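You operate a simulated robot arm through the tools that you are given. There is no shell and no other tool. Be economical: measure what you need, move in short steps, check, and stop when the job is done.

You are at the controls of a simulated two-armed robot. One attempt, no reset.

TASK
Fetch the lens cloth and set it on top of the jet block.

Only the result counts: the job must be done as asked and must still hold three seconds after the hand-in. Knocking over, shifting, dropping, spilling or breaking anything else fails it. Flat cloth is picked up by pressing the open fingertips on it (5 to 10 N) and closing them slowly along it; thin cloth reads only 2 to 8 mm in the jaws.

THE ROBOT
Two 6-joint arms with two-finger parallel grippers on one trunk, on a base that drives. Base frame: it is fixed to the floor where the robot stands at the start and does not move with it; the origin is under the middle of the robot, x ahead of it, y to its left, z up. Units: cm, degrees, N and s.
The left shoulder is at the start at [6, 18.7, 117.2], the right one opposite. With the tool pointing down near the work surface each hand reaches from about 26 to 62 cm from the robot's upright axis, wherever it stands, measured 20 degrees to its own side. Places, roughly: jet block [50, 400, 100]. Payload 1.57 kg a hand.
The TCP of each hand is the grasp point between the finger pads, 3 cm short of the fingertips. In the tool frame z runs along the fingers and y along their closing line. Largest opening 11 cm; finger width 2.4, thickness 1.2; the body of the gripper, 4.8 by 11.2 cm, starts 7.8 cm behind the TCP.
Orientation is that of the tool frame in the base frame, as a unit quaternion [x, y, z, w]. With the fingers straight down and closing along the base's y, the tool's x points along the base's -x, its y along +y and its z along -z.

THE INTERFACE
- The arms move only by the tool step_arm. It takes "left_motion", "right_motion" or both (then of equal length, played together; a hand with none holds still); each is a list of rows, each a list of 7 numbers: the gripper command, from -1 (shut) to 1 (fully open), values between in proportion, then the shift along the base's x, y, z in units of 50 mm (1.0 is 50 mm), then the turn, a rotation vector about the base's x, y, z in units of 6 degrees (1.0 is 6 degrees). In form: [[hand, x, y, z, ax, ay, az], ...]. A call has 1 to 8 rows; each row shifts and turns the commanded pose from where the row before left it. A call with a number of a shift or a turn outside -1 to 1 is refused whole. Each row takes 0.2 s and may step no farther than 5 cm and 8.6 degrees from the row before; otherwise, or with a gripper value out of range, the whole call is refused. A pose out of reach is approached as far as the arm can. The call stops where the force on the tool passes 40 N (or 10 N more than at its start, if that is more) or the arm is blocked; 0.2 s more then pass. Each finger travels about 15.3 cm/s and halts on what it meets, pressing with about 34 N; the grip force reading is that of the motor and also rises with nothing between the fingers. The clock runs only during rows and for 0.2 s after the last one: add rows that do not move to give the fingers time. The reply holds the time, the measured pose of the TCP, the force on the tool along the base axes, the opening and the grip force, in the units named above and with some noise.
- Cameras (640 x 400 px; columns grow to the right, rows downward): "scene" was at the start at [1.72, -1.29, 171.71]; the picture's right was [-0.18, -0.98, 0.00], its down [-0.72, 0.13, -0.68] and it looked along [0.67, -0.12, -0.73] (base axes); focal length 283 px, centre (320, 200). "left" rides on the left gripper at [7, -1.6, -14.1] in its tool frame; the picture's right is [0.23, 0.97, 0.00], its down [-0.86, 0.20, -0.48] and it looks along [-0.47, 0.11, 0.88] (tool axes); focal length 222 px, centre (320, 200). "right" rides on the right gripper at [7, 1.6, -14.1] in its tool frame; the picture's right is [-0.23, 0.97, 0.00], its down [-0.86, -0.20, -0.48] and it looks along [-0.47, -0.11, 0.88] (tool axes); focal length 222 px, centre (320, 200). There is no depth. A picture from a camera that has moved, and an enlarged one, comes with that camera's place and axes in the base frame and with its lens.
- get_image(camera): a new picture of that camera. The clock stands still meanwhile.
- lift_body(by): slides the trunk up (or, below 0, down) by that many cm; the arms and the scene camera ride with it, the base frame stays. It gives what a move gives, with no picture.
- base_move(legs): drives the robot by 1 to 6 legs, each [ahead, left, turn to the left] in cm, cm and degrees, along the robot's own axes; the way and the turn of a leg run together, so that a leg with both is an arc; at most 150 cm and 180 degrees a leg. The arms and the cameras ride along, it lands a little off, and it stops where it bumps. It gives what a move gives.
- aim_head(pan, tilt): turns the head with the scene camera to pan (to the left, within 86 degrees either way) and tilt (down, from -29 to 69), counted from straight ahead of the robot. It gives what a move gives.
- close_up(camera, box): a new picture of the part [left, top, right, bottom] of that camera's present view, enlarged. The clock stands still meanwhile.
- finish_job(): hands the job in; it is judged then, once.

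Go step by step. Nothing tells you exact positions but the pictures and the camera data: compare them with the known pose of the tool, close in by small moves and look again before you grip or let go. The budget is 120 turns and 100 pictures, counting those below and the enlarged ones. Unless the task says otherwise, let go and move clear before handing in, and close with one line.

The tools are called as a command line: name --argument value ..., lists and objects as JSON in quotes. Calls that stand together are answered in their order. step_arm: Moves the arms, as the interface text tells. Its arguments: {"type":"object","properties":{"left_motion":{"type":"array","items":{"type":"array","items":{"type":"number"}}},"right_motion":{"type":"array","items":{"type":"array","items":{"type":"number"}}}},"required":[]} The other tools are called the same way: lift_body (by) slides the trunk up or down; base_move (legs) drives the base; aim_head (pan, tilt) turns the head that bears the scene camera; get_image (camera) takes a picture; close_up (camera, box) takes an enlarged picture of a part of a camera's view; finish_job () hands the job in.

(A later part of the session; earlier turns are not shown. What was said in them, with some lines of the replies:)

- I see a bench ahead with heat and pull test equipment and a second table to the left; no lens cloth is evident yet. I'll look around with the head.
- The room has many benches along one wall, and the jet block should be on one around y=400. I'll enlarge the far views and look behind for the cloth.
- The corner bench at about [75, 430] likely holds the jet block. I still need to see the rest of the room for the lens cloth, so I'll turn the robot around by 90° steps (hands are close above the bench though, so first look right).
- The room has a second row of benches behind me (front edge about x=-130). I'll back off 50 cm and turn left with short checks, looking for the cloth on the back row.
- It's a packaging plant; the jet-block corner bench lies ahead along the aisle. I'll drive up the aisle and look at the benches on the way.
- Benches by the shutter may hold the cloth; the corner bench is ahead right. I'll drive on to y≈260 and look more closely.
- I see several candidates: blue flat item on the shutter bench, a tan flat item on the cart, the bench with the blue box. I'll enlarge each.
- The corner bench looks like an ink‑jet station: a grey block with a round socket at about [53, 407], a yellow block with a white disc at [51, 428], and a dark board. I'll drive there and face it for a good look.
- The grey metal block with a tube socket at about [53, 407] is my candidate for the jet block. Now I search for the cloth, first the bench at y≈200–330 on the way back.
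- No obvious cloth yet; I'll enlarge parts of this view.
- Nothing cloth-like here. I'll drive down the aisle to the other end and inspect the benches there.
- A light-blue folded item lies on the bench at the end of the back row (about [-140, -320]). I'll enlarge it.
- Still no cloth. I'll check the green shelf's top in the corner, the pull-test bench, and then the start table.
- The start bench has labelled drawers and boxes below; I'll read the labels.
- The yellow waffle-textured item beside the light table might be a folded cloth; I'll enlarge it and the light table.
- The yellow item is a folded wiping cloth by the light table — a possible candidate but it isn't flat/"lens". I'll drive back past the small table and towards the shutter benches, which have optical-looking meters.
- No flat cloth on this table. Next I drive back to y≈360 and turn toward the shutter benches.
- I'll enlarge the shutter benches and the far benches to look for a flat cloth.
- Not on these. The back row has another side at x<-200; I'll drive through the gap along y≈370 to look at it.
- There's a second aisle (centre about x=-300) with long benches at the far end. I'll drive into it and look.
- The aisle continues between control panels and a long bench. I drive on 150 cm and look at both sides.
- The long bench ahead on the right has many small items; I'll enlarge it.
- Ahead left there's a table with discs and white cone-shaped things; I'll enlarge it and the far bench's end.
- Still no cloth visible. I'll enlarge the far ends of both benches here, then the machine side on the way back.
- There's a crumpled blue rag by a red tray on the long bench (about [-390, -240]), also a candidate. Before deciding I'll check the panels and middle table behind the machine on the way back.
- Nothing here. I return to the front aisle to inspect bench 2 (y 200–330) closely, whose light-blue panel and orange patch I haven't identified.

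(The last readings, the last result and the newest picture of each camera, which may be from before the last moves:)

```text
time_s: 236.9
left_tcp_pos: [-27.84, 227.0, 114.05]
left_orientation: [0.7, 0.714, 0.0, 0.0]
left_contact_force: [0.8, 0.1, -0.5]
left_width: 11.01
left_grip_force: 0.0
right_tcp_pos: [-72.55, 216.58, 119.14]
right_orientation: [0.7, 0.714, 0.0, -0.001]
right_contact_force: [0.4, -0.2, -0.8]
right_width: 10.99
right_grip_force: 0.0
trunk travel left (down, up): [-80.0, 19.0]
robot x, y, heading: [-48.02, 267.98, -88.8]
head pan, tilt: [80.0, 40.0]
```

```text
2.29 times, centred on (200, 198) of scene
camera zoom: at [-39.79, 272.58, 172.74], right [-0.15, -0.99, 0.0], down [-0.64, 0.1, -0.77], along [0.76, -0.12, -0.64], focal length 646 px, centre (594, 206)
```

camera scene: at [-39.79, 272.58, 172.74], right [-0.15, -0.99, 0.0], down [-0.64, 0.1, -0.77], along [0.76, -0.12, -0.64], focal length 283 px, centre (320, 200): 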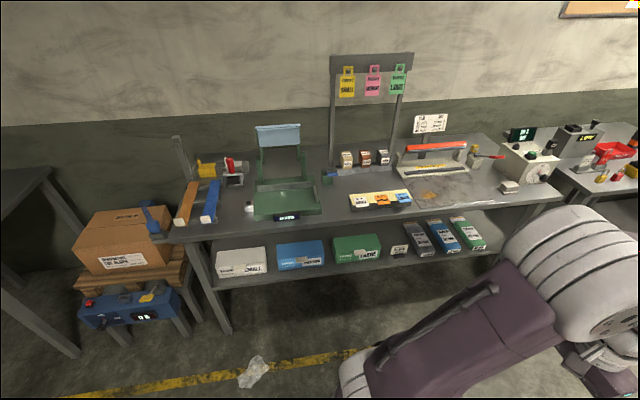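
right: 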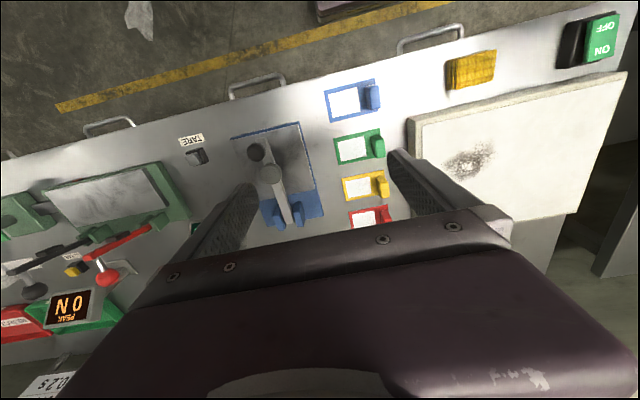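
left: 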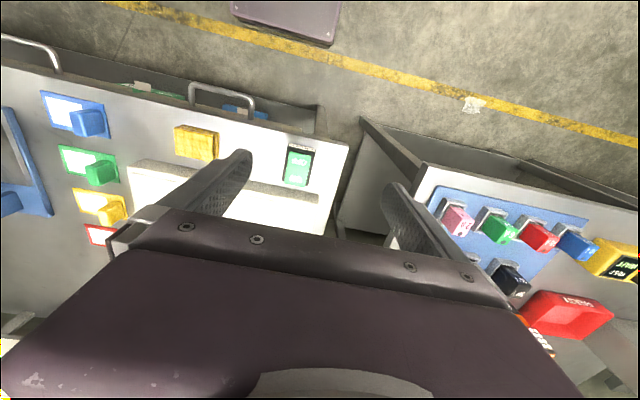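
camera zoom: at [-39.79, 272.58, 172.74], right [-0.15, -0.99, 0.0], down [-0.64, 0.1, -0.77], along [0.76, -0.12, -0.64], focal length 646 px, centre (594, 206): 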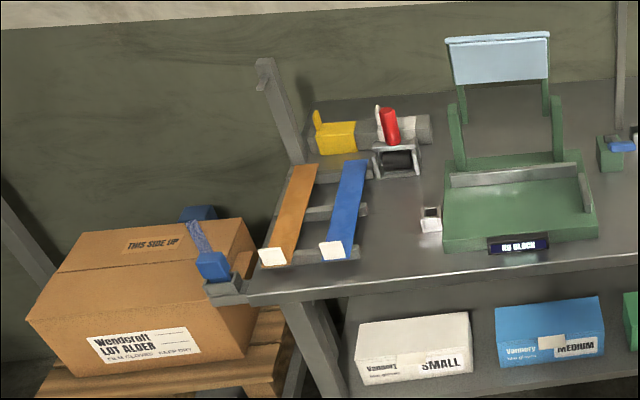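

The white folded pad by the sealer looks like another wiper for the orange stain. One place not seen well is the far-right bench with the light-blue square under a small block; I'll drive there for a close look.

base_move --legs '[[150, 0, 0], [150, 0, 0], [120, 0, -1]]'

aim_head --pan 32 --tilt 25

close_up --camera "scene" --box '[160, 100, 480, 300]'

```text
time_s: 257.1
left_tcp_pos: [-24.19, -193.72, 114.08]
left_orientation: [0.711, 0.703, 0.0, 0.001]
left_contact_force: [0.1, 0.3, -0.2]
left_width: 10.97
left_grip_force: 0.1
right_tcp_pos: [-69.25, -202.49, 119.09]
right_orientation: [0.711, 0.703, 0.0, 0.0]
right_contact_force: [-0.6, 0.2, -0.8]
right_width: 11.03
right_grip_force: 0.1
trunk travel left (down, up): [-80.0, 19.0]
robot x, y, heading: [-43.18, -152.44, -91.0]
head pan, tilt: [80.0, 40.0]
```

```text
time_s: 258.2
left_tcp_pos: [-24.1, -193.92, 114.12]
left_orientation: [0.712, 0.703, -0.001, 0.001]
left_contact_force: [-0.1, -0.6, 0.2]
left_width: 11.0
left_grip_force: 0.1
right_tcp_pos: [-69.17, -202.57, 119.02]
right_orientation: [0.711, 0.703, 0.0, -0.001]
right_contact_force: [-0.5, -0.3, 0.8]
right_width: 10.98
right_grip_force: 0.0
trunk travel left (down, up): [-80.0, 19.0]
robot x, y, heading: [-42.92, -152.35, -90.7]
head pan, tilt: [32.0, 25.0]
```

```text
2.00 times, centred on (320, 200) of scene
camera zoom: at [-38.15, -154.08, 175.06], right [-0.85, -0.52, 0.0], down [-0.22, 0.36, -0.91], along [0.47, -0.77, -0.42], focal length 565 px, centre (320, 200)
```

zoom: 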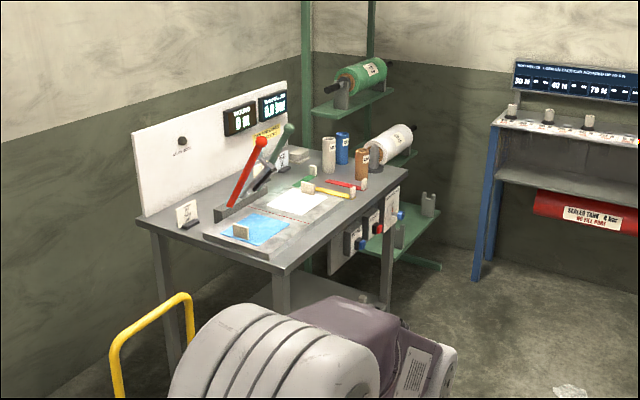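

That is a film splicing station, no lens cloth. I'll look to the right at the film line's start with its sensors.

aim_head --pan -55 --tilt 35

get_image --camera "scene"

close_up --camera "scene" --box '[120, 60, 520, 310]'

```text
time_s: 259.9
left_tcp_pos: [-24.17, -193.9, 114.14]
left_orientation: [0.712, 0.703, -0.001, 0.001]
left_contact_force: [0.3, 0.0, 0.5]
left_width: 10.97
left_grip_force: 0.1
right_tcp_pos: [-69.15, -202.62, 119.01]
right_orientation: [0.711, 0.703, 0.0, 0.0]
right_contact_force: [-0.5, 0.3, -0.1]
right_width: 11.01
right_grip_force: 0.1
trunk travel left (down, up): [-80.0, 19.0]
robot x, y, heading: [-42.71, -152.35, -90.6]
head pan, tilt: [-55.0, 35.0]
```

```text
26 pictures are left
camera scene: at [-50.22, -151.21, 173.49], right [-0.56, 0.83, 0.0], down [0.47, 0.32, -0.82], along [-0.68, -0.46, -0.57], focal length 283 px, centre (320, 200)
```

scene: 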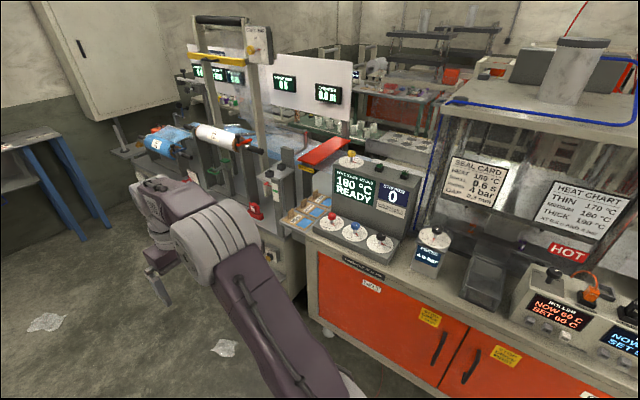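

```text
1.60 times, centred on (320, 185) of scene
camera zoom: at [-50.22, -151.21, 173.49], right [-0.56, 0.83, 0.0], down [0.47, 0.32, -0.82], along [-0.68, -0.46, -0.57], focal length 452 px, centre (320, 224)
```

zoom: 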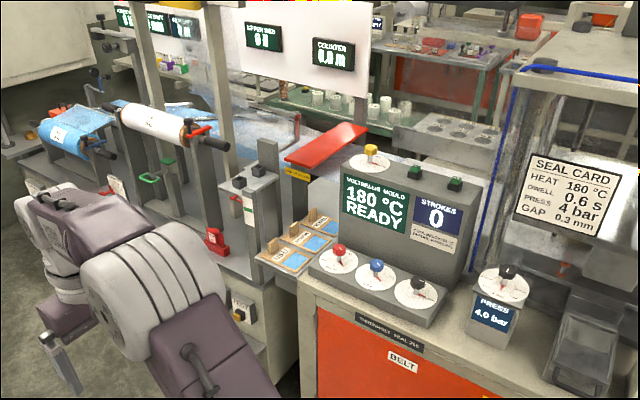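

Those are film samples. Before choosing between the folded cloths, I'll check the whole corner bench from the side with the arms out of view.

base_move --legs '[[-150, 0, 0], [-150, 0, 0], [-150, 0, 0], [-130, 0, 0]]'

aim_head --pan 83 --tilt 35

close_up --camera "scene" --box '[120, 75, 520, 325]'

```text
time_s: 287.6
left_tcp_pos: [-26.04, 389.47, 114.14]
left_orientation: [0.7, 0.714, 0.0, 0.0]
left_contact_force: [1.0, -0.2, -0.9]
left_width: 11.02
left_grip_force: 0.0
right_tcp_pos: [-70.82, 379.11, 119.07]
right_orientation: [0.7, 0.715, 0.001, 0.0]
right_contact_force: [-1.0, 0.0, -0.4]
right_width: 11.03
right_grip_force: 0.2
trunk travel left (down, up): [-80.0, 19.0]
robot x, y, heading: [-46.38, 430.02, -89.1]
head pan, tilt: [-55.0, 35.0]
```

```text
time_s: 289.8
left_tcp_pos: [-26.14, 389.47, 114.07]
left_orientation: [0.7, 0.714, -0.001, 0.0]
left_contact_force: [1.1, 0.7, 0.6]
left_width: 11.02
left_grip_force: 0.0
right_tcp_pos: [-70.87, 379.07, 119.1]
right_orientation: [0.7, 0.714, 0.001, -0.001]
right_contact_force: [0.3, 0.2, -1.0]
right_width: 10.98
right_grip_force: 0.1
trunk travel left (down, up): [-80.0, 19.0]
robot x, y, heading: [-46.19, 430.47, -88.7]
head pan, tilt: [83.0, 35.0]
```

```text
1.60 times, centred on (320, 200) of scene
camera zoom: at [-37.7, 435.49, 173.49], right [-0.1, -0.99, 0.0], down [-0.57, 0.06, -0.82], along [0.81, -0.08, -0.57], focal length 452 px, centre (320, 200)
```

zoom: 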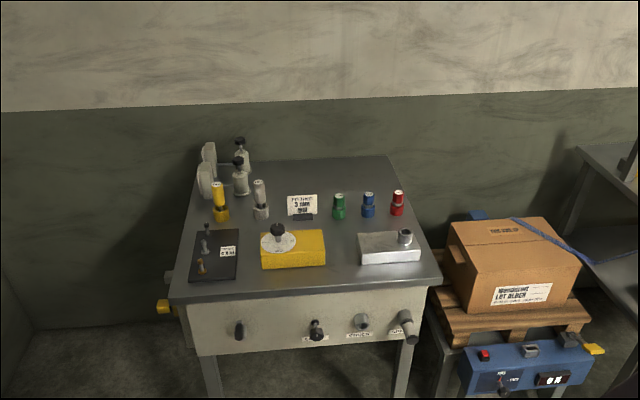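

The silver block with socket at about [53, 407] fits the given jet-block location; no cloth here. From here I look at the cart and shutter bench with the head to the right.

aim_head --pan -86 --tilt 30

get_image --camera "scene"

close_up --camera "scene" --box '[240, 100, 480, 250]'

```text
time_s: 292.4
left_tcp_pos: [-26.2, 389.5, 114.07]
left_orientation: [0.7, 0.715, -0.001, 0.001]
left_contact_force: [0.4, -0.2, -0.7]
left_width: 11.01
left_grip_force: 0.1
right_tcp_pos: [-70.86, 379.11, 119.16]
right_orientation: [0.7, 0.714, 0.001, -0.001]
right_contact_force: [-0.7, -0.5, 0.0]
right_width: 11.01
right_grip_force: 0.1
trunk travel left (down, up): [-80.0, 19.0]
robot x, y, heading: [-46.19, 430.18, -88.8]
head pan, tilt: [-85.9, 30.0]
```

```text
23 pictures are left
camera scene: at [-55.47, 435.54, 174.27], right [-0.09, 1.0, 0.0], down [0.5, 0.05, -0.87], along [-0.86, -0.08, -0.5], focal length 283 px, centre (320, 200)
```

scene: 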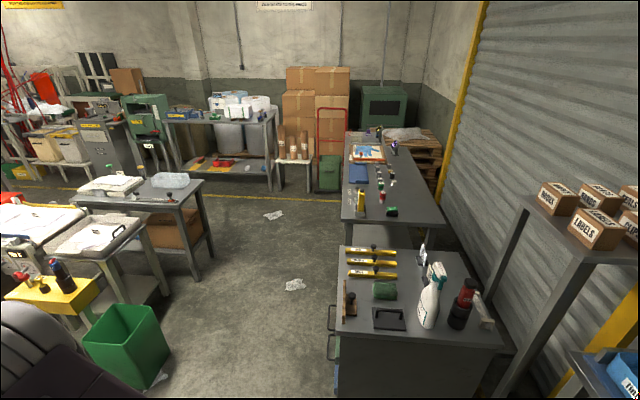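

```text
2.67 times, centred on (360, 175) of scene
camera zoom: at [-55.47, 435.54, 174.27], right [-0.09, 1.0, 0.0], down [0.5, 0.05, -0.87], along [-0.86, -0.08, -0.5], focal length 754 px, centre (213, 267)
```

zoom: 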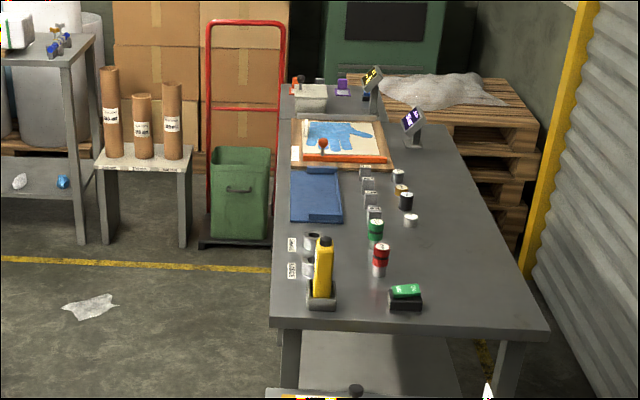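

No other cloth; the yellow folded microfibre-like cloth beside the light table is the best candidate, at about [47.5, 0, 91]. I'll drive to it and inspect it with the left wrist camera.

base_move --legs '[[150, 0, 0], [150, 0, 0], [148, 0, 0], [0, 0, 89], [35, 0, 0]]'

aim_head --pan 5 --tilt 55

get_image --camera "scene"

get_image --camera "left"

```text
time_s: 319.4
left_tcp_pos: [41.96, 4.07, 114.24]
left_orientation: [-0.008, 1.0, -0.001, 0.002]
left_contact_force: [-0.2, -0.2, 0.2]
left_width: 11.0
left_grip_force: 0.0
right_tcp_pos: [52.04, -40.66, 119.19]
right_orientation: [-0.009, 1.0, 0.0, 0.001]
right_contact_force: [-0.7, 0.1, 0.0]
right_width: 10.97
right_grip_force: 0.0
trunk travel left (down, up): [-80.0, 19.0]
robot x, y, heading: [1.13, -15.86, 1.0]
head pan, tilt: [-85.9, 30.0]
```

```text
time_s: 321.1
left_tcp_pos: [41.98, 4.03, 114.05]
left_orientation: [-0.009, 1.0, 0.0, 0.001]
left_contact_force: [0.8, 1.0, 0.3]
left_width: 11.0
left_grip_force: 0.1
right_tcp_pos: [52.22, -40.69, 119.04]
right_orientation: [-0.009, 1.0, 0.0, -0.001]
right_contact_force: [0.6, 0.1, 0.3]
right_width: 11.0
right_grip_force: 0.1
trunk travel left (down, up): [-80.0, 19.0]
robot x, y, heading: [1.2, -16.21, 0.8]
head pan, tilt: [5.0, 55.0]
```

```text
21 pictures are left
camera scene: at [2.26, -15.05, 170.67], right [0.1, -0.99, 0.0], down [-0.81, -0.09, -0.57], along [0.57, 0.06, -0.82], focal length 283 px, centre (320, 200)
```

scene: 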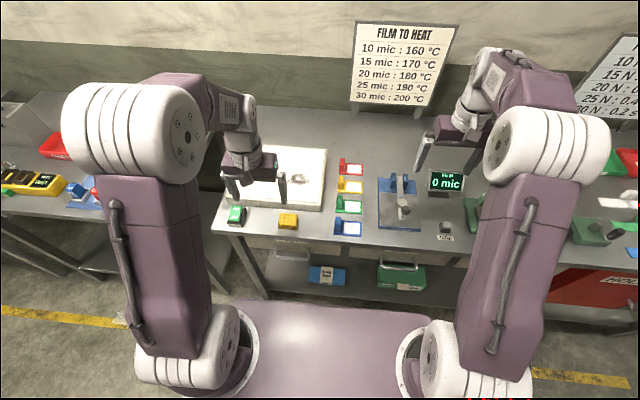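

```text
20 pictures are left
camera left: at [35.25, 2.4, 128.2], right [-0.24, 0.97, 0.0], down [0.85, 0.21, 0.48], along [0.47, 0.12, -0.88], focal length 222 px, centre (320, 200)
```

left: 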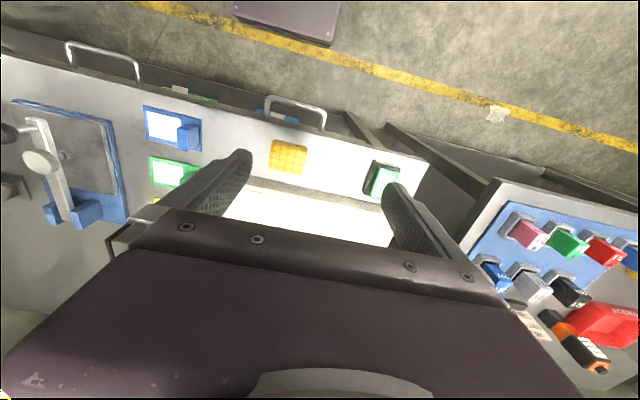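

The yellow cloth is at about [47.4, 0.2], roughly 6 × 5 cm. I'll enlarge it to judge height and orientation.

close_up --camera "left" --box '[240, 120, 340, 183]'

close_up --camera "scene" --box '[250, 195, 330, 245]'

```text
6.35 times, centred on (290, 152) of left
camera zoom: at [35.25, 2.4, 128.2], right [-0.24, 0.97, 0.0], down [0.85, 0.21, 0.48], along [0.47, 0.12, -0.88], focal length 1410 px, centre (510, 508)
```

zoom: 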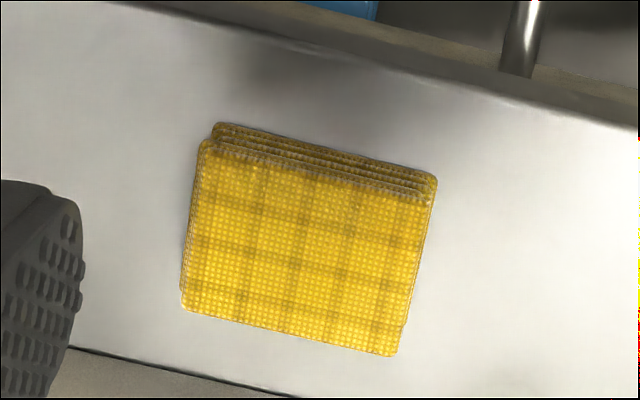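

```text
8.00 times, centred on (290, 220) of scene
camera zoom: at [2.26, -15.05, 170.67], right [0.1, -0.99, 0.0], down [-0.81, -0.09, -0.57], along [0.57, 0.06, -0.82], focal length 2261 px, centre (560, 40)
```

zoom: 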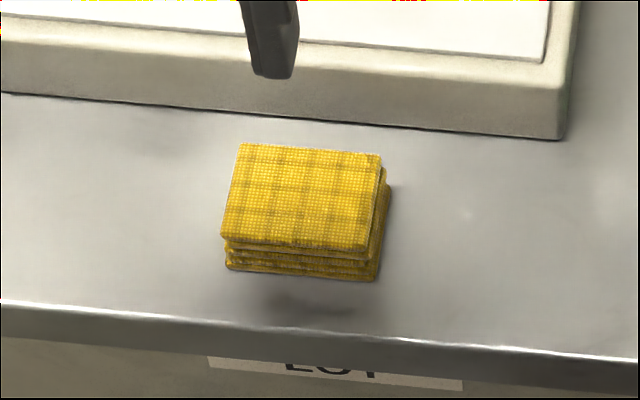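

It is a folded yellow duster — plausible, but not certain to be the "lens cloth". I have turns to spare, so I'll check the white pad on bench 2 and the blue rag on the far bench before touching anything.

base_move --legs '[[-46, 0, 0], [0, 0, 89.5], [150, 0, 0], [60, 0, 0]]'

aim_head --pan -86 --tilt 45

get_image --camera "scene"

```text
time_s: 337.7
left_tcp_pos: [-70.26, 233.54, 114.18]
left_orientation: [0.716, -0.698, -0.001, 0.0]
left_contact_force: [0.4, -0.4, 0.2]
left_width: 10.99
left_grip_force: 0.2
right_tcp_pos: [-25.51, 243.97, 119.15]
right_orientation: [0.716, -0.698, 0.0, 0.0]
right_contact_force: [1.4, 1.0, 0.3]
right_width: 10.99
right_grip_force: 0.0
trunk travel left (down, up): [-80.0, 19.0]
robot x, y, heading: [-49.78, 192.29, 91.3]
head pan, tilt: [5.0, 55.0]
```

```text
time_s: 339.3
left_tcp_pos: [-70.14, 233.58, 114.13]
left_orientation: [0.717, -0.697, -0.001, -0.001]
left_contact_force: [0.2, 0.5, 0.6]
left_width: 11.01
left_grip_force: 0.0
right_tcp_pos: [-25.57, 243.95, 119.1]
right_orientation: [0.716, -0.698, 0.001, 0.001]
right_contact_force: [-0.6, 1.0, 0.1]
right_width: 11.01
right_grip_force: 0.0
trunk travel left (down, up): [-80.0, 19.0]
robot x, y, heading: [-49.85, 192.82, 91.4]
head pan, tilt: [-85.9, 45.0]
```

```text
17 pictures are left
camera scene: at [-41.85, 187.83, 172.01], right [0.1, -1.0, 0.0], down [-0.7, -0.07, -0.71], along [0.7, 0.07, -0.71], focal length 283 px, centre (320, 200)
```

scene: 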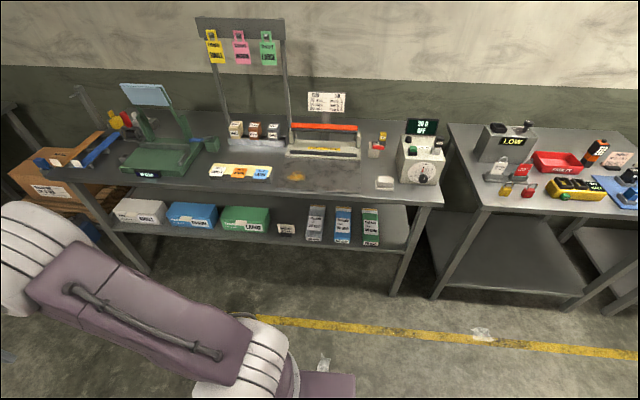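

close_up --camera "scene" --box '[340, 130, 460, 205]'

base_move --legs '[[150, 0, 0], [32, 0, 0], [0, 0, 89], [150, 0, 0], [102, 0, 0], [0, 0, 90]]'

```text
5.33 times, centred on (400, 168) of scene
camera zoom: at [-41.85, 187.83, 172.01], right [0.1, -1.0, 0.0], down [-0.7, -0.07, -0.71], along [0.7, 0.07, -0.71], focal length 1508 px, centre (-107, 373)
```

zoom: 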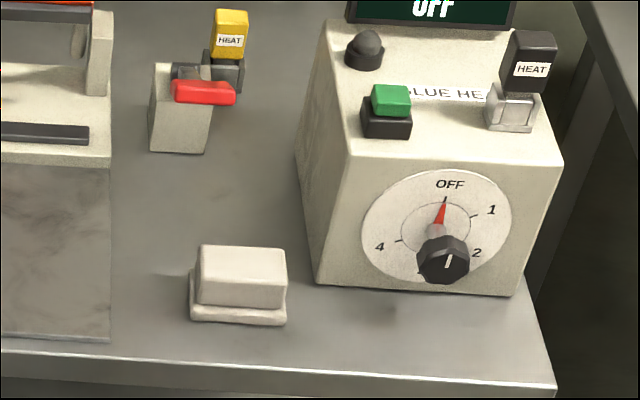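

```text
time_s: 368.0
left_tcp_pos: [-287.58, 333.78, 114.18]
left_orientation: [0.712, 0.702, 0.0, 0.001]
left_contact_force: [0.5, -0.7, -0.2]
left_width: 11.0
left_grip_force: 0.0
right_tcp_pos: [-332.68, 325.18, 119.0]
right_orientation: [0.712, 0.702, 0.0, 0.0]
right_contact_force: [-0.2, 0.4, 0.4]
right_width: 11.02
right_grip_force: 0.1
trunk travel left (down, up): [-80.0, 19.0]
robot x, y, heading: [-306.28, 375.38, -90.7]
head pan, tilt: [-85.9, 45.0]
```

The white item is a pad/eraser on a base, not a cloth. Now I go down the rear aisle for views of the middle table and then the blue rag.

base_move --legs '[[150, 0, 0], [30, 0, 0]]'

aim_head --pan 60 --tilt 45

get_image --camera "scene"

base_move --legs '[[150, 0, 1], [150, 0, 0], [90, 0, 0]]'

aim_head --pan -80 --tilt 45

get_image --camera "scene"

```text
time_s: 377.1
left_tcp_pos: [-291.23, 153.95, 114.1]
left_orientation: [0.715, 0.699, -0.001, 0.001]
left_contact_force: [-1.0, 0.8, 0.3]
left_width: 10.99
left_grip_force: 0.1
right_tcp_pos: [-336.35, 145.37, 119.11]
right_orientation: [0.715, 0.699, 0.001, 0.0]
right_contact_force: [0.2, -0.9, 0.8]
right_width: 11.0
right_grip_force: 0.0
trunk travel left (down, up): [-80.0, 19.0]
robot x, y, heading: [-309.86, 195.45, -91.4]
head pan, tilt: [-85.9, 45.0]
```

```text
time_s: 379.4
left_tcp_pos: [-291.22, 153.8, 114.12]
left_orientation: [0.715, 0.699, 0.0, 0.001]
left_contact_force: [0.3, 0.4, -0.5]
left_width: 11.03
left_grip_force: 0.1
right_tcp_pos: [-336.35, 145.45, 119.12]
right_orientation: [0.715, 0.699, 0.0, 0.0]
right_contact_force: [-0.4, -0.5, -0.3]
right_width: 10.98
right_grip_force: 0.1
trunk travel left (down, up): [-80.0, 19.0]
robot x, y, heading: [-309.25, 195.52, -91.2]
head pan, tilt: [60.0, 45.0]
```

```text
15 pictures are left
camera scene: at [-302.56, 197.3, 172.01], right [-0.52, -0.85, 0.0], down [-0.6, 0.37, -0.71], along [0.6, -0.37, -0.71], focal length 283 px, centre (320, 200)
```

scene: 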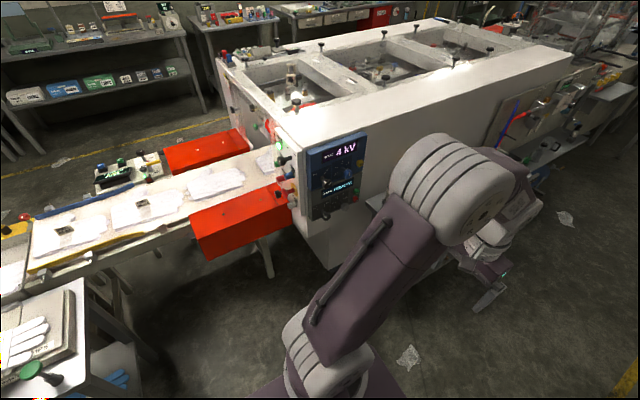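

```text
time_s: 398.1
left_tcp_pos: [-285.18, -235.03, 114.08]
left_orientation: [0.697, 0.717, -0.001, 0.002]
left_contact_force: [-0.3, 0.2, -0.1]
left_width: 11.01
left_grip_force: 0.0
right_tcp_pos: [-329.8, -245.68, 119.19]
right_orientation: [0.698, 0.716, 0.0, 0.0]
right_contact_force: [-0.1, 0.2, -0.3]
right_width: 11.0
right_grip_force: 0.0
trunk travel left (down, up): [-80.0, 19.0]
robot x, y, heading: [-305.38, -194.18, -88.5]
head pan, tilt: [60.0, 45.0]
```

```text
time_s: 400.4
left_tcp_pos: [-285.15, -235.06, 114.17]
left_orientation: [0.697, 0.717, -0.002, 0.001]
left_contact_force: [0.5, -0.7, 0.0]
left_width: 10.98
left_grip_force: 0.0
right_tcp_pos: [-329.78, -245.61, 119.09]
right_orientation: [0.697, 0.717, 0.0, -0.001]
right_contact_force: [0.9, -0.1, -0.2]
right_width: 11.0
right_grip_force: 0.0
trunk travel left (down, up): [-80.0, 19.0]
robot x, y, heading: [-305.48, -193.91, -88.3]
head pan, tilt: [-80.0, 45.0]
```

```text
14 pictures are left
camera scene: at [-313.73, -189.9, 172.01], right [-0.2, 0.98, 0.0], down [0.69, 0.14, -0.71], along [-0.69, -0.14, -0.71], focal length 283 px, centre (320, 200)
```

scene: 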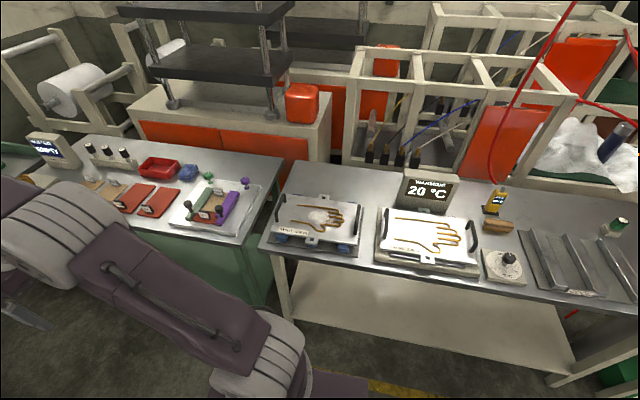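

close_up --camera "scene" --box '[80, 135, 272, 255]'

```text
3.33 times, centred on (176, 195) of scene
camera zoom: at [-313.73, -189.9, 172.01], right [-0.2, 0.98, 0.0], down [0.69, 0.14, -0.71], along [-0.69, -0.14, -0.71], focal length 942 px, centre (800, 217)
```

zoom: 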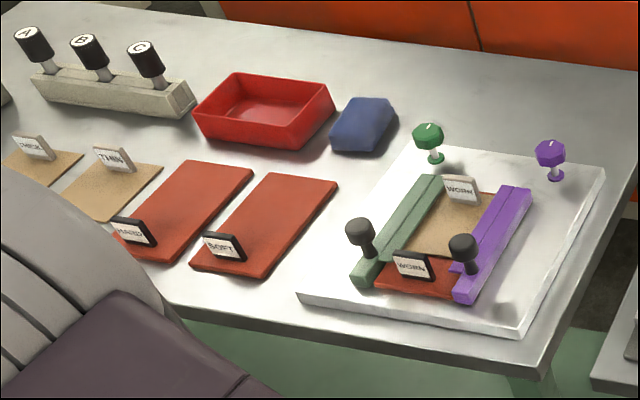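

The blue item is just a hard pad. So the yellow folded cloth is the only cloth in the room; I return for it.

base_move --legs '[[0, 0, -1.8], [-150, 0, 0], [-150, 0, 0], [-150, 0, 0], [-115, 0, 0]]'

base_move --legs '[[0, 0, 90], [150, 0, 0], [105, 0, 0]]'

```text
time_s: 427.5
left_tcp_pos: [-281.25, 324.46, 114.12]
left_orientation: [0.711, 0.703, -0.002, 0.001]
left_contact_force: [0.7, -0.7, 0.2]
left_width: 11.0
left_grip_force: 0.0
right_tcp_pos: [-326.45, 315.54, 119.03]
right_orientation: [0.711, 0.703, 0.001, -0.001]
right_contact_force: [0.0, -0.1, 0.1]
right_width: 10.98
right_grip_force: 0.0
trunk travel left (down, up): [-80.0, 19.0]
robot x, y, heading: [-299.84, 365.83, -90.7]
head pan, tilt: [-80.0, 45.0]
```

```text
time_s: 443.9
left_tcp_pos: [-1.56, 385.69, 114.28]
left_orientation: [0.002, 1.0, 0.0, 0.001]
left_contact_force: [0.3, 0.4, 1.1]
left_width: 11.0
left_grip_force: 0.0
right_tcp_pos: [7.7, 340.71, 119.04]
right_orientation: [0.002, 1.0, 0.0, 0.0]
right_contact_force: [0.6, 0.0, -0.4]
right_width: 11.02
right_grip_force: 0.1
trunk travel left (down, up): [-80.0, 19.0]
robot x, y, heading: [-42.54, 366.35, -0.2]
head pan, tilt: [-80.0, 45.0]
```

Now back to the light table bench: turn right, drive along the aisle, and face the bench.

base_move --legs '[[0, 0, -89.8], [150, 0, 0], [150, 0, 0], [83, 0, 0], [0, 0, 90], [40, 0, 0]]'

aim_head --pan 20 --tilt 55

get_image --camera "left"

```text
time_s: 472.1
left_tcp_pos: [33.25, 3.71, 114.18]
left_orientation: [0.001, 1.0, 0.0, 0.001]
left_contact_force: [0.4, 0.1, -0.4]
left_width: 10.99
left_grip_force: 0.0
right_tcp_pos: [42.57, -41.29, 119.2]
right_orientation: [0.001, 1.0, 0.0, 0.001]
right_contact_force: [-1.2, 0.7, 0.8]
right_width: 10.98
right_grip_force: 0.1
trunk travel left (down, up): [-80.0, 19.0]
robot x, y, heading: [-7.61, -15.62, -0.1]
head pan, tilt: [-80.0, 45.0]
```

```text
time_s: 473.8
left_tcp_pos: [33.29, 3.62, 114.18]
left_orientation: [0.001, 1.0, 0.0, 0.001]
left_contact_force: [0.3, 0.8, 1.5]
left_width: 11.02
left_grip_force: 0.1
right_tcp_pos: [42.75, -41.25, 119.13]
right_orientation: [0.002, 1.0, 0.001, -0.001]
right_contact_force: [-0.1, 0.1, -0.7]
right_width: 11.03
right_grip_force: 0.1
trunk travel left (down, up): [-80.0, 19.0]
robot x, y, heading: [-7.89, -15.38, -0.2]
head pan, tilt: [20.0, 55.0]
```

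```text
12 pictures are left
camera left: at [26.51, 2.12, 128.21], right [-0.23, 0.97, 0.0], down [0.85, 0.2, 0.48], along [0.47, 0.11, -0.88], focal length 222 px, centre (320, 200)
```

left: 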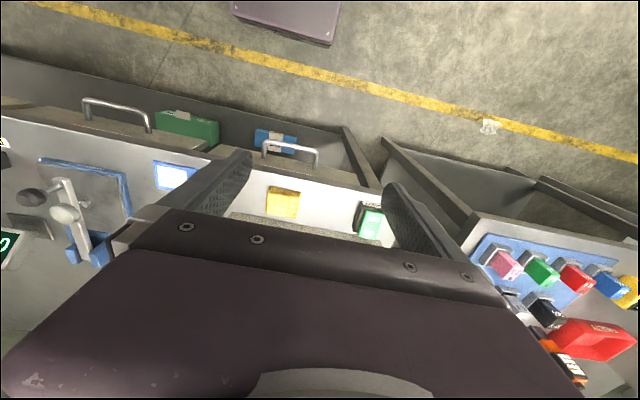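

The cloth is confirmed at about [47.5, 0.1]. I drive 8 cm ahead, then bring the left hand above it and lower to z≈99.

base_move --legs '[[8, 0, 0]]'

```text
time_s: 474.9
left_tcp_pos: [40.86, 3.75, 114.15]
left_orientation: [0.0, 1.0, 0.0, 0.003]
left_contact_force: [-0.6, 0.9, 0.0]
left_width: 11.02
left_grip_force: 0.1
right_tcp_pos: [50.13, -41.17, 119.18]
right_orientation: [0.001, 1.0, 0.0, 0.0]
right_contact_force: [-0.4, -0.4, 0.0]
right_width: 10.99
right_grip_force: 0.1
trunk travel left (down, up): [-80.0, 19.0]
robot x, y, heading: [0.35, -15.5, -0.3]
head pan, tilt: [20.0, 55.0]
```

I move over the cloth and down to about z=99.

step_arm --left_motion '[[1, 0.66, -0.37, 0, 0, 0, 0], [1, 0.66, -0.36, 0, 0, 0, 0], [1, 0, 0, -0.8, 0, 0, 0], [1, 0, 0, -0.8, 0, 0, 0], [1, 0, 0, -0.8, 0, 0, 0], [1, 0, 0, -0.6, 0, 0, 0], [1, 0, 0, 0, 0, 0, 0]]'

get_image --camera "left"

```text
time_s: 476.5
left_tcp_pos: [47.76, 0.16, 98.99]
left_orientation: [0.0, 1.0, 0.0, 0.001]
left_contact_force: [0.4, 0.1, 0.3]
left_width: 10.99
left_grip_force: 0.1
right_tcp_pos: [50.54, -41.24, 119.17]
right_orientation: [0.001, 1.0, 0.0, 0.0]
right_contact_force: [-0.6, 0.5, -0.3]
right_width: 11.03
right_grip_force: 0.0
trunk travel left (down, up): [-80.0, 19.0]
robot x, y, heading: [-0.06, -15.56, -0.1]
head pan, tilt: [20.0, 55.0]
```

```text
11 pictures are left
camera left: at [40.9, -1.46, 113.16], right [-0.23, 0.97, 0.0], down [0.85, 0.2, 0.48], along [0.47, 0.11, -0.88], focal length 222 px, centre (320, 200)
```

left: 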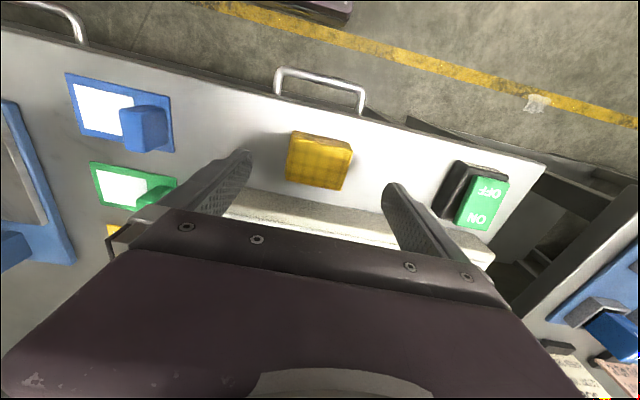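

Aligned on the cloth at [47.9, 0.1]. I descend until the fingertips are just above the table.

step_arm --left_motion '[[1, 0, 0, -0.5, 0, 0, 0], [1, 0, 0, -0.4, 0, 0, 0], [1, 0, 0, -0.2, 0, 0, 0], [1, 0, 0, 0, 0, 0, 0]]'

```text
time_s: 477.5
left_tcp_pos: [47.96, 0.19, 93.57]
left_orientation: [-0.001, 1.0, 0.001, 0.0]
left_contact_force: [0.1, 0.3, 0.1]
left_width: 11.0
left_grip_force: 0.0
right_tcp_pos: [50.52, -41.25, 119.22]
right_orientation: [0.001, 1.0, 0.0, -0.001]
right_contact_force: [0.6, 0.4, -0.4]
right_width: 10.98
right_grip_force: 0.0
trunk travel left (down, up): [-80.0, 19.0]
robot x, y, heading: [0.3, -15.64, 0.0]
head pan, tilt: [20.0, 55.0]
```

The fingertips are near the table either side of the stack. I close slowly.

step_arm --left_motion '[[0.5, 0, 0, 0, 0, 0, 0], [0.2, 0, 0, 0, 0, 0, 0], [0.05, 0, 0, 0, 0, 0, 0], [-0.1, 0, 0, 0, 0, 0, 0], [-0.25, 0, 0, 0, 0, 0, 0], [-0.25, 0, 0, 0, 0, 0, 0]]'

close_up --camera "left" --box '[180, 80, 460, 255]'

```text
time_s: 478.9
left_tcp_pos: [47.75, 0.15, 93.55]
left_orientation: [0.0, 1.0, 0.0, 0.001]
left_contact_force: [0.8, 0.4, 0.9]
left_width: 5.98
left_grip_force: 34.2
right_tcp_pos: [50.53, -41.31, 119.06]
right_orientation: [0.001, 1.0, -0.001, -0.001]
right_contact_force: [0.4, 0.1, -0.4]
right_width: 11.01
right_grip_force: 0.0
trunk travel left (down, up): [-80.0, 19.0]
robot x, y, heading: [-0.18, -15.72, -0.0]
head pan, tilt: [20.0, 55.0]
```

```text
2.29 times, centred on (320, 168) of left
camera zoom: at [40.98, -1.45, 107.69], right [-0.23, 0.97, 0.0], down [0.85, 0.2, 0.48], along [0.47, 0.11, -0.88], focal length 508 px, centre (320, 274)
```

zoom: 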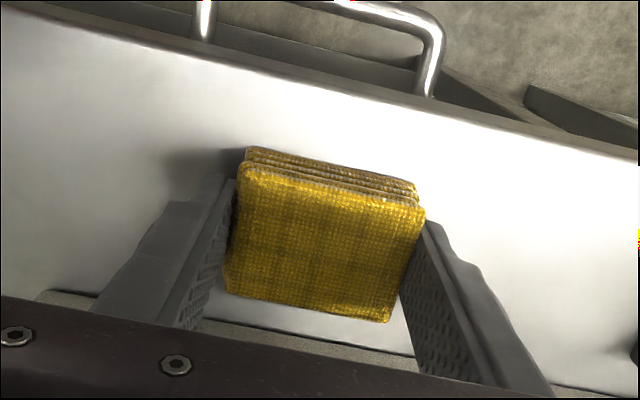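

Gripped firmly at 5.98 cm wide. I lift it straight up and retract a bit.

step_arm --left_motion '[[-0.4, 0, 0, 0.3, 0, 0, 0], [-0.4, 0, 0, 0.6, 0, 0, 0], [-0.4, 0, 0, 0.8, 0, 0, 0], [-0.4, 0, 0, 0.8, 0, 0, 0], [-0.4, 0, 0, 0.8, 0, 0, 0], [-0.4, 0, 0, 0.8, 0, 0, 0], [-0.4, 0, 0, 0, 0, 0, 0]]'

get_image --camera "left"

```text
time_s: 480.5
left_tcp_pos: [47.77, 0.2, 114.03]
left_orientation: [0.0, 1.0, 0.0, 0.001]
left_contact_force: [-0.4, -0.2, -1.0]
left_width: 5.98
left_grip_force: 34.3
right_tcp_pos: [50.59, -41.26, 119.19]
right_orientation: [0.0, 1.0, 0.0, -0.001]
right_contact_force: [0.8, -0.1, -0.1]
right_width: 11.05
right_grip_force: 0.1
trunk travel left (down, up): [-80.0, 19.0]
robot x, y, heading: [-0.33, -15.68, -0.1]
head pan, tilt: [20.0, 55.0]
```

```text
9 pictures are left
camera left: at [40.94, -1.43, 128.23], right [-0.23, 0.97, 0.0], down [0.85, 0.2, 0.48], along [0.47, 0.11, -0.88], focal length 222 px, centre (320, 200)
```

left: 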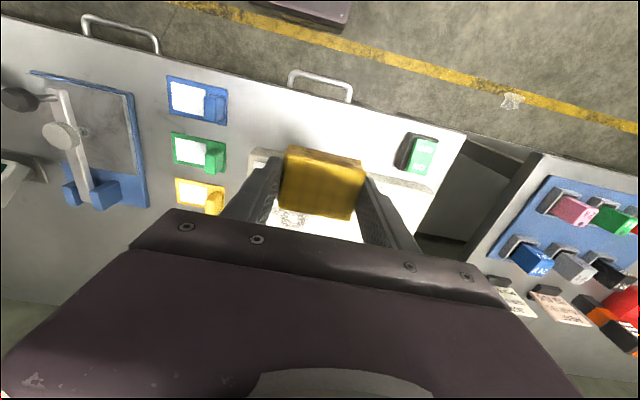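

The stack is held intact. I drive back, up the aisle to the corner bench and face it, stopping short to look.

base_move --legs '[[-48, 0, 0], [0, 0, 90], [150, 0, 0], [150, 0, 0], [104, 0, 0], [0, 0, -90]]'

aim_head --pan 5 --tilt 45

```text
time_s: 510.1
left_tcp_pos: [-2.86, 406.24, 114.16]
left_orientation: [0.0, 1.0, -0.001, 0.001]
left_contact_force: [-0.8, -0.1, -1.2]
left_width: 5.98
left_grip_force: 34.0
right_tcp_pos: [-0.07, 364.82, 119.07]
right_orientation: [0.0, 1.0, 0.001, -0.001]
right_contact_force: [-0.2, 0.8, -0.8]
right_width: 11.0
right_grip_force: 0.0
trunk travel left (down, up): [-80.0, 19.0]
robot x, y, heading: [-50.52, 390.91, 0.0]
head pan, tilt: [20.0, 55.0]
```

```text
time_s: 510.9
left_tcp_pos: [-2.84, 406.24, 114.09]
left_orientation: [0.0, 1.0, 0.0, 0.0]
left_contact_force: [0.3, -0.2, -0.8]
left_width: 5.99
left_grip_force: 34.5
right_tcp_pos: [0.04, 364.92, 119.06]
right_orientation: [0.0, 1.0, 0.0, -0.002]
right_contact_force: [0.3, -0.2, 0.2]
right_width: 11.01
right_grip_force: 0.0
trunk travel left (down, up): [-80.0, 19.0]
robot x, y, heading: [-50.73, 390.56, 0.1]
head pan, tilt: [5.0, 45.0]
```

I'm at the corner bench, 0° heading. I move ahead 28 cm so the hand stays short of the bench and measure the block with the scene and left cameras.

base_move --legs '[[28, 0, 0]]'

get_image --camera "left"

get_image --camera "scene"

```text
time_s: 512.9
left_tcp_pos: [25.0, 406.15, 114.16]
left_orientation: [0.001, 1.0, 0.0, 0.002]
left_contact_force: [-0.3, -0.7, -0.3]
left_width: 5.99
left_grip_force: 34.0
right_tcp_pos: [27.8, 364.77, 119.09]
right_orientation: [0.002, 1.0, 0.001, 0.0]
right_contact_force: [0.1, 0.0, 0.1]
right_width: 10.99
right_grip_force: 0.0
trunk travel left (down, up): [-80.0, 19.0]
robot x, y, heading: [-22.65, 390.51, 0.1]
head pan, tilt: [5.0, 45.0]
```

```text
8 pictures are left
camera left: at [18.16, 404.62, 128.27], right [-0.23, 0.97, 0.0], down [0.85, 0.2, 0.48], along [0.47, 0.11, -0.88], focal length 222 px, centre (320, 200)
```

left: 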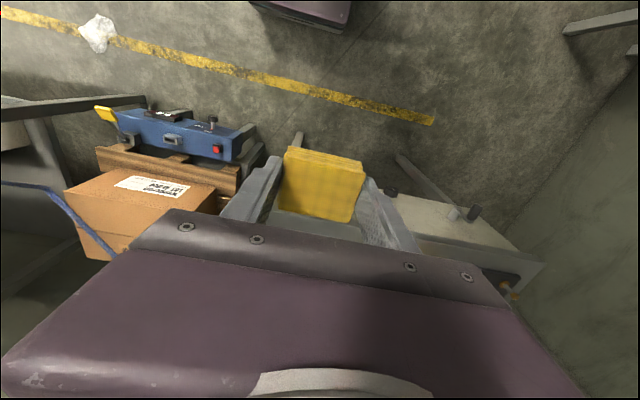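

```text
7 pictures are left
camera scene: at [-20.82, 391.48, 172.01], right [0.09, -1.0, 0.0], down [-0.7, -0.06, -0.71], along [0.71, 0.06, -0.71], focal length 283 px, centre (320, 200)
```

scene: 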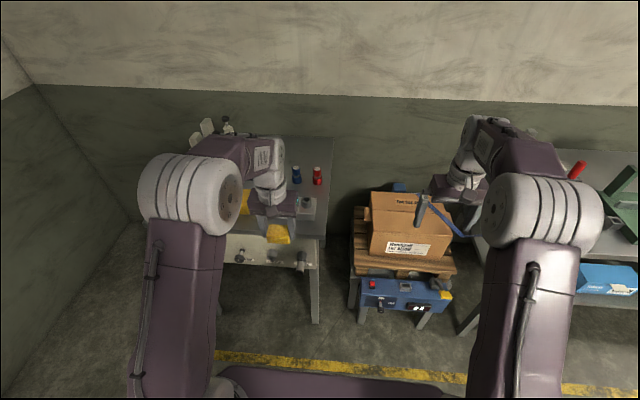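

The wrist hides the block (expected around pixel (297,207)). I move the left hand 14 cm to the left and take an enlarged scene view.

step_arm --left_motion '[[-0.4, 0, 0.7, 0, 0, 0, 0], [-0.4, 0, 0.7, 0, 0, 0, 0], [-0.4, 0, 0.7, 0, 0, 0, 0], [-0.4, 0, 0.7, 0, 0, 0, 0], [-0.4, 0, 0, 0, 0, 0, 0]]'

close_up --camera "scene" --box '[230, 160, 358, 240]'

```text
time_s: 514.0
left_tcp_pos: [25.14, 420.24, 114.14]
left_orientation: [0.001, 1.0, 0.0, 0.001]
left_contact_force: [0.0, 0.2, -0.7]
left_width: 5.99
left_grip_force: 33.4
right_tcp_pos: [27.81, 364.76, 119.01]
right_orientation: [0.001, 1.0, 0.0, 0.0]
right_contact_force: [-0.6, -0.6, 0.2]
right_width: 11.0
right_grip_force: 0.0
trunk travel left (down, up): [-80.0, 19.0]
robot x, y, heading: [-22.9, 390.23, -0.1]
head pan, tilt: [5.0, 45.0]
```

```text
5.00 times, centred on (294, 200) of scene
camera zoom: at [-20.62, 391.43, 172.01], right [0.09, -1.0, 0.0], down [-0.7, -0.06, -0.71], along [0.7, 0.06, -0.71], focal length 1413 px, centre (450, 200)
```

zoom: 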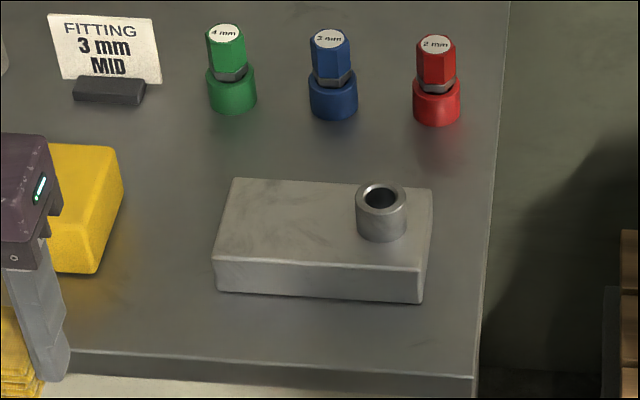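

This is clearly the jet block: top spans x 48.9–57.4, y 399.7–415.4 at z≈94, with the socket tube at y 401–405. I'll set the cloth on the free part centred at about [53.1, 410.8]; first re-centre the hand, then drive ahead 25 cm.

step_arm --left_motion '[[-0.4, 0, -0.63, 0, 0, 0, 0], [-0.4, 0, -0.63, 0, 0, 0, 0], [-0.4, 0, -0.63, 0, 0, 0, 0], [-0.4, 0, 0, 0, 0, 0, 0]]'

base_move --legs '[[25, 0, 0]]'

```text
time_s: 515.0
left_tcp_pos: [25.09, 410.88, 113.96]
left_orientation: [0.001, 1.0, 0.0, 0.001]
left_contact_force: [-0.5, 0.5, -0.1]
left_width: 5.97
left_grip_force: 34.6
right_tcp_pos: [27.94, 364.9, 119.13]
right_orientation: [0.001, 1.0, 0.0, -0.001]
right_contact_force: [-0.2, -0.5, 0.1]
right_width: 11.01
right_grip_force: 0.1
trunk travel left (down, up): [-80.0, 19.0]
robot x, y, heading: [-22.22, 390.98, -0.2]
head pan, tilt: [5.0, 45.0]
```

```text
time_s: 516.9
left_tcp_pos: [49.97, 410.82, 114.04]
left_orientation: [0.001, 1.0, 0.001, 0.002]
left_contact_force: [0.4, -0.4, 0.5]
left_width: 5.95
left_grip_force: 34.2
right_tcp_pos: [52.71, 364.64, 119.18]
right_orientation: [0.001, 1.0, 0.001, 0.0]
right_contact_force: [-0.6, 0.5, 0.1]
right_width: 10.99
right_grip_force: 0.1
trunk travel left (down, up): [-80.0, 19.0]
robot x, y, heading: [2.01, 390.83, 0.3]
head pan, tilt: [5.0, 45.0]
```

I shift 3.1 cm ahead over the block and lower to z≈101.5, then check with the wrist camera.

step_arm --left_motion '[[-0.4, 0.62, 0, 0, 0, 0, 0], [-0.4, 0, 0, -0.8, 0, 0, 0], [-0.4, 0, 0, -0.8, 0, 0, 0], [-0.4, 0, 0, -0.6, 0, 0, 0], [-0.4, 0, 0, -0.3, 0, 0, 0], [-0.4, 0, 0, 0, 0, 0, 0]]'

get_image --camera "left"

```text
time_s: 518.3
left_tcp_pos: [53.16, 410.66, 101.47]
left_orientation: [0.001, 1.0, 0.0, 0.001]
left_contact_force: [0.6, -0.3, -0.5]
left_width: 5.98
left_grip_force: 33.8
right_tcp_pos: [52.84, 364.7, 119.04]
right_orientation: [0.002, 1.0, -0.001, -0.001]
right_contact_force: [0.6, -0.4, 0.0]
right_width: 11.02
right_grip_force: 0.1
trunk travel left (down, up): [-80.0, 19.0]
robot x, y, heading: [2.37, 390.43, 0.1]
head pan, tilt: [5.0, 45.0]
```

```text
5 pictures are left
camera left: at [46.42, 409.15, 115.66], right [-0.22, 0.97, 0.0], down [0.85, 0.2, 0.48], along [0.47, 0.11, -0.88], focal length 222 px, centre (320, 200)
```

left: 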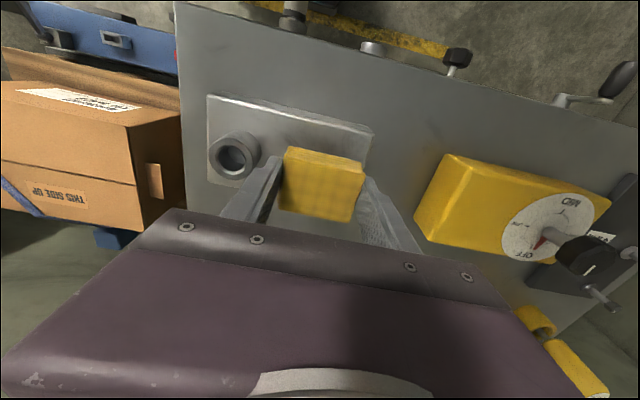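

Alignment holds: cloth over the flat part, right finger about 1 cm clear of the tube. I nudge +0.5 cm in x, +0.2 in y and lower in small steps to contact.

step_arm --left_motion '[[-0.4, 0.1, 0.04, -0.3, 0, 0, 0], [-0.4, 0, 0, -0.3, 0, 0, 0], [-0.4, 0, 0, -0.1, 0, 0, 0], [-0.4, 0, 0, 0, 0, 0, 0]]'

```text
time_s: 519.3
left_tcp_pos: [53.72, 411.09, 98.14]
left_orientation: [0.0, 1.0, 0.0, 0.001]
left_contact_force: [-0.1, 0.0, 0.2]
left_width: 5.97
left_grip_force: 34.2
right_tcp_pos: [52.92, 364.76, 119.0]
right_orientation: [0.002, 1.0, 0.0, -0.002]
right_contact_force: [-1.1, 0.5, -0.5]
right_width: 11.01
right_grip_force: 0.0
trunk travel left (down, up): [-80.0, 19.0]
robot x, y, heading: [2.17, 390.67, -0.1]
head pan, tilt: [5.0, 45.0]
```

No contact yet at z=98.1; I continue in 2 mm steps.

step_arm --left_motion '[[-0.4, 0, 0, -0.04, 0, 0, 0], [-0.4, 0, 0, -0.04, 0, 0, 0], [-0.4, 0, 0, 0, 0, 0, 0]]'

step_arm --left_motion '[[-0.4, 0, 0, -0.03, 0, 0, 0], [-0.4, 0, 0, 0, 0, 0, 0]]'

```text
time_s: 520.1
left_tcp_pos: [53.75, 411.05, 97.75]
left_orientation: [0.001, 1.0, 0.001, 0.002]
left_contact_force: [0.8, -0.3, -0.3]
left_width: 5.96
left_grip_force: 34.3
right_tcp_pos: [52.81, 364.81, 119.09]
right_orientation: [0.002, 1.0, -0.001, -0.001]
right_contact_force: [0.0, -0.4, -0.2]
right_width: 11.02
right_grip_force: 0.0
trunk travel left (down, up): [-80.0, 19.0]
robot x, y, heading: [2.1, 390.44, -0.3]
head pan, tilt: [5.0, 45.0]
```

```text
time_s: 520.7
left_tcp_pos: [53.65, 410.99, 97.6]
left_orientation: [0.001, 1.0, 0.0, 0.002]
left_contact_force: [2.4, 0.6, 8.3]
left_width: 5.97
left_grip_force: 33.7
right_tcp_pos: [52.79, 364.7, 119.18]
right_orientation: [0.002, 1.0, -0.001, -0.001]
right_contact_force: [0.8, -0.3, 0.6]
right_width: 10.99
right_grip_force: 0.1
trunk travel left (down, up): [-80.0, 19.0]
robot x, y, heading: [2.63, 390.47, -0.0]
head pan, tilt: [5.0, 45.0]
```

Contact at z=97.6 with about 8 N, as predicted. I open slightly (to ~6.9 cm) to stay clear of the tube, then rise straight up.

step_arm --left_motion '[[0.15, 0, 0, 0, 0, 0, 0], [0.25, 0, 0, 0, 0, 0, 0], [0.25, 0, 0, 0, 0, 0, 0], [0.25, 0, 0, 0.2, 0, 0, 0], [0.25, 0, 0, 0.5, 0, 0, 0], [0.25, 0, 0, 0.8, 0, 0, 0], [0.25, 0, 0, 0.8, 0, 0, 0], [0.25, 0, 0, 0.8, 0, 0, 0]]'

get_image --camera "left"

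```text
time_s: 522.5
left_tcp_pos: [53.45, 410.94, 113.07]
left_orientation: [0.001, 1.0, 0.0, 0.001]
left_contact_force: [-0.7, -0.5, -0.6]
left_width: 6.86
left_grip_force: 0.1
right_tcp_pos: [52.85, 364.61, 119.19]
right_orientation: [0.002, 1.0, 0.0, 0.0]
right_contact_force: [0.8, -0.4, -0.1]
right_width: 10.98
right_grip_force: 0.1
trunk travel left (down, up): [-80.0, 19.0]
robot x, y, heading: [2.28, 390.55, 0.1]
head pan, tilt: [5.0, 45.0]
```

```text
4 pictures are left
camera left: at [46.73, 409.35, 127.17], right [-0.22, 0.97, 0.0], down [0.85, 0.2, 0.48], along [0.47, 0.11, -0.88], focal length 222 px, centre (320, 200)
```

left: 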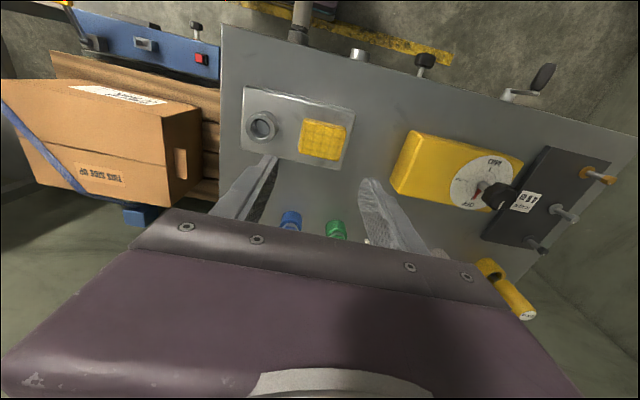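

The cloth lies flat on top of the jet block, clear of the tube, and nothing else has moved. I back the robot off and hand in.

base_move --legs '[[-40, 0, 0]]'

close_up --camera "scene" --box '[200, 120, 400, 245]'

```text
time_s: 525.0
left_tcp_pos: [13.88, 411.07, 112.91]
left_orientation: [-0.001, 1.0, 0.0, 0.0]
left_contact_force: [-1.0, -0.3, 0.9]
left_width: 6.86
left_grip_force: 0.0
right_tcp_pos: [13.36, 364.78, 119.03]
right_orientation: [-0.001, 1.0, 0.0, -0.002]
right_contact_force: [1.0, 0.0, 0.6]
right_width: 11.01
right_grip_force: 0.1
trunk travel left (down, up): [-80.0, 19.0]
robot x, y, heading: [-36.96, 390.43, 0.1]
head pan, tilt: [5.0, 45.0]
```

```text
3.20 times, centred on (300, 182) of scene
camera zoom: at [-35.21, 391.46, 172.0], right [0.09, -1.0, 0.0], down [-0.71, -0.06, -0.71], along [0.7, 0.06, -0.71], focal length 904 px, centre (384, 256)
```

zoom: 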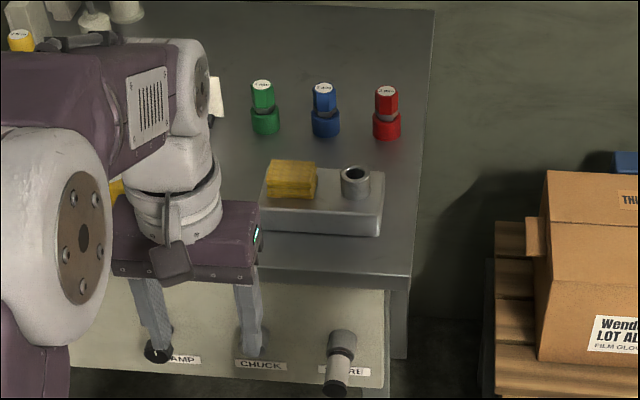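

The cloth rests on the jet block and the hand is clear; I hand in.

finish_job

```text
The job is handed in.
```

I set the yellow folded cloth from the light-table bench on top of the jet block, and the job is handed in. No cloth was labelled as the lens cloth. I took this one because it was the only cloth I found after searching the room. It rests flat on the block beside the socket tube, both hands are clear, and nothing else was moved.
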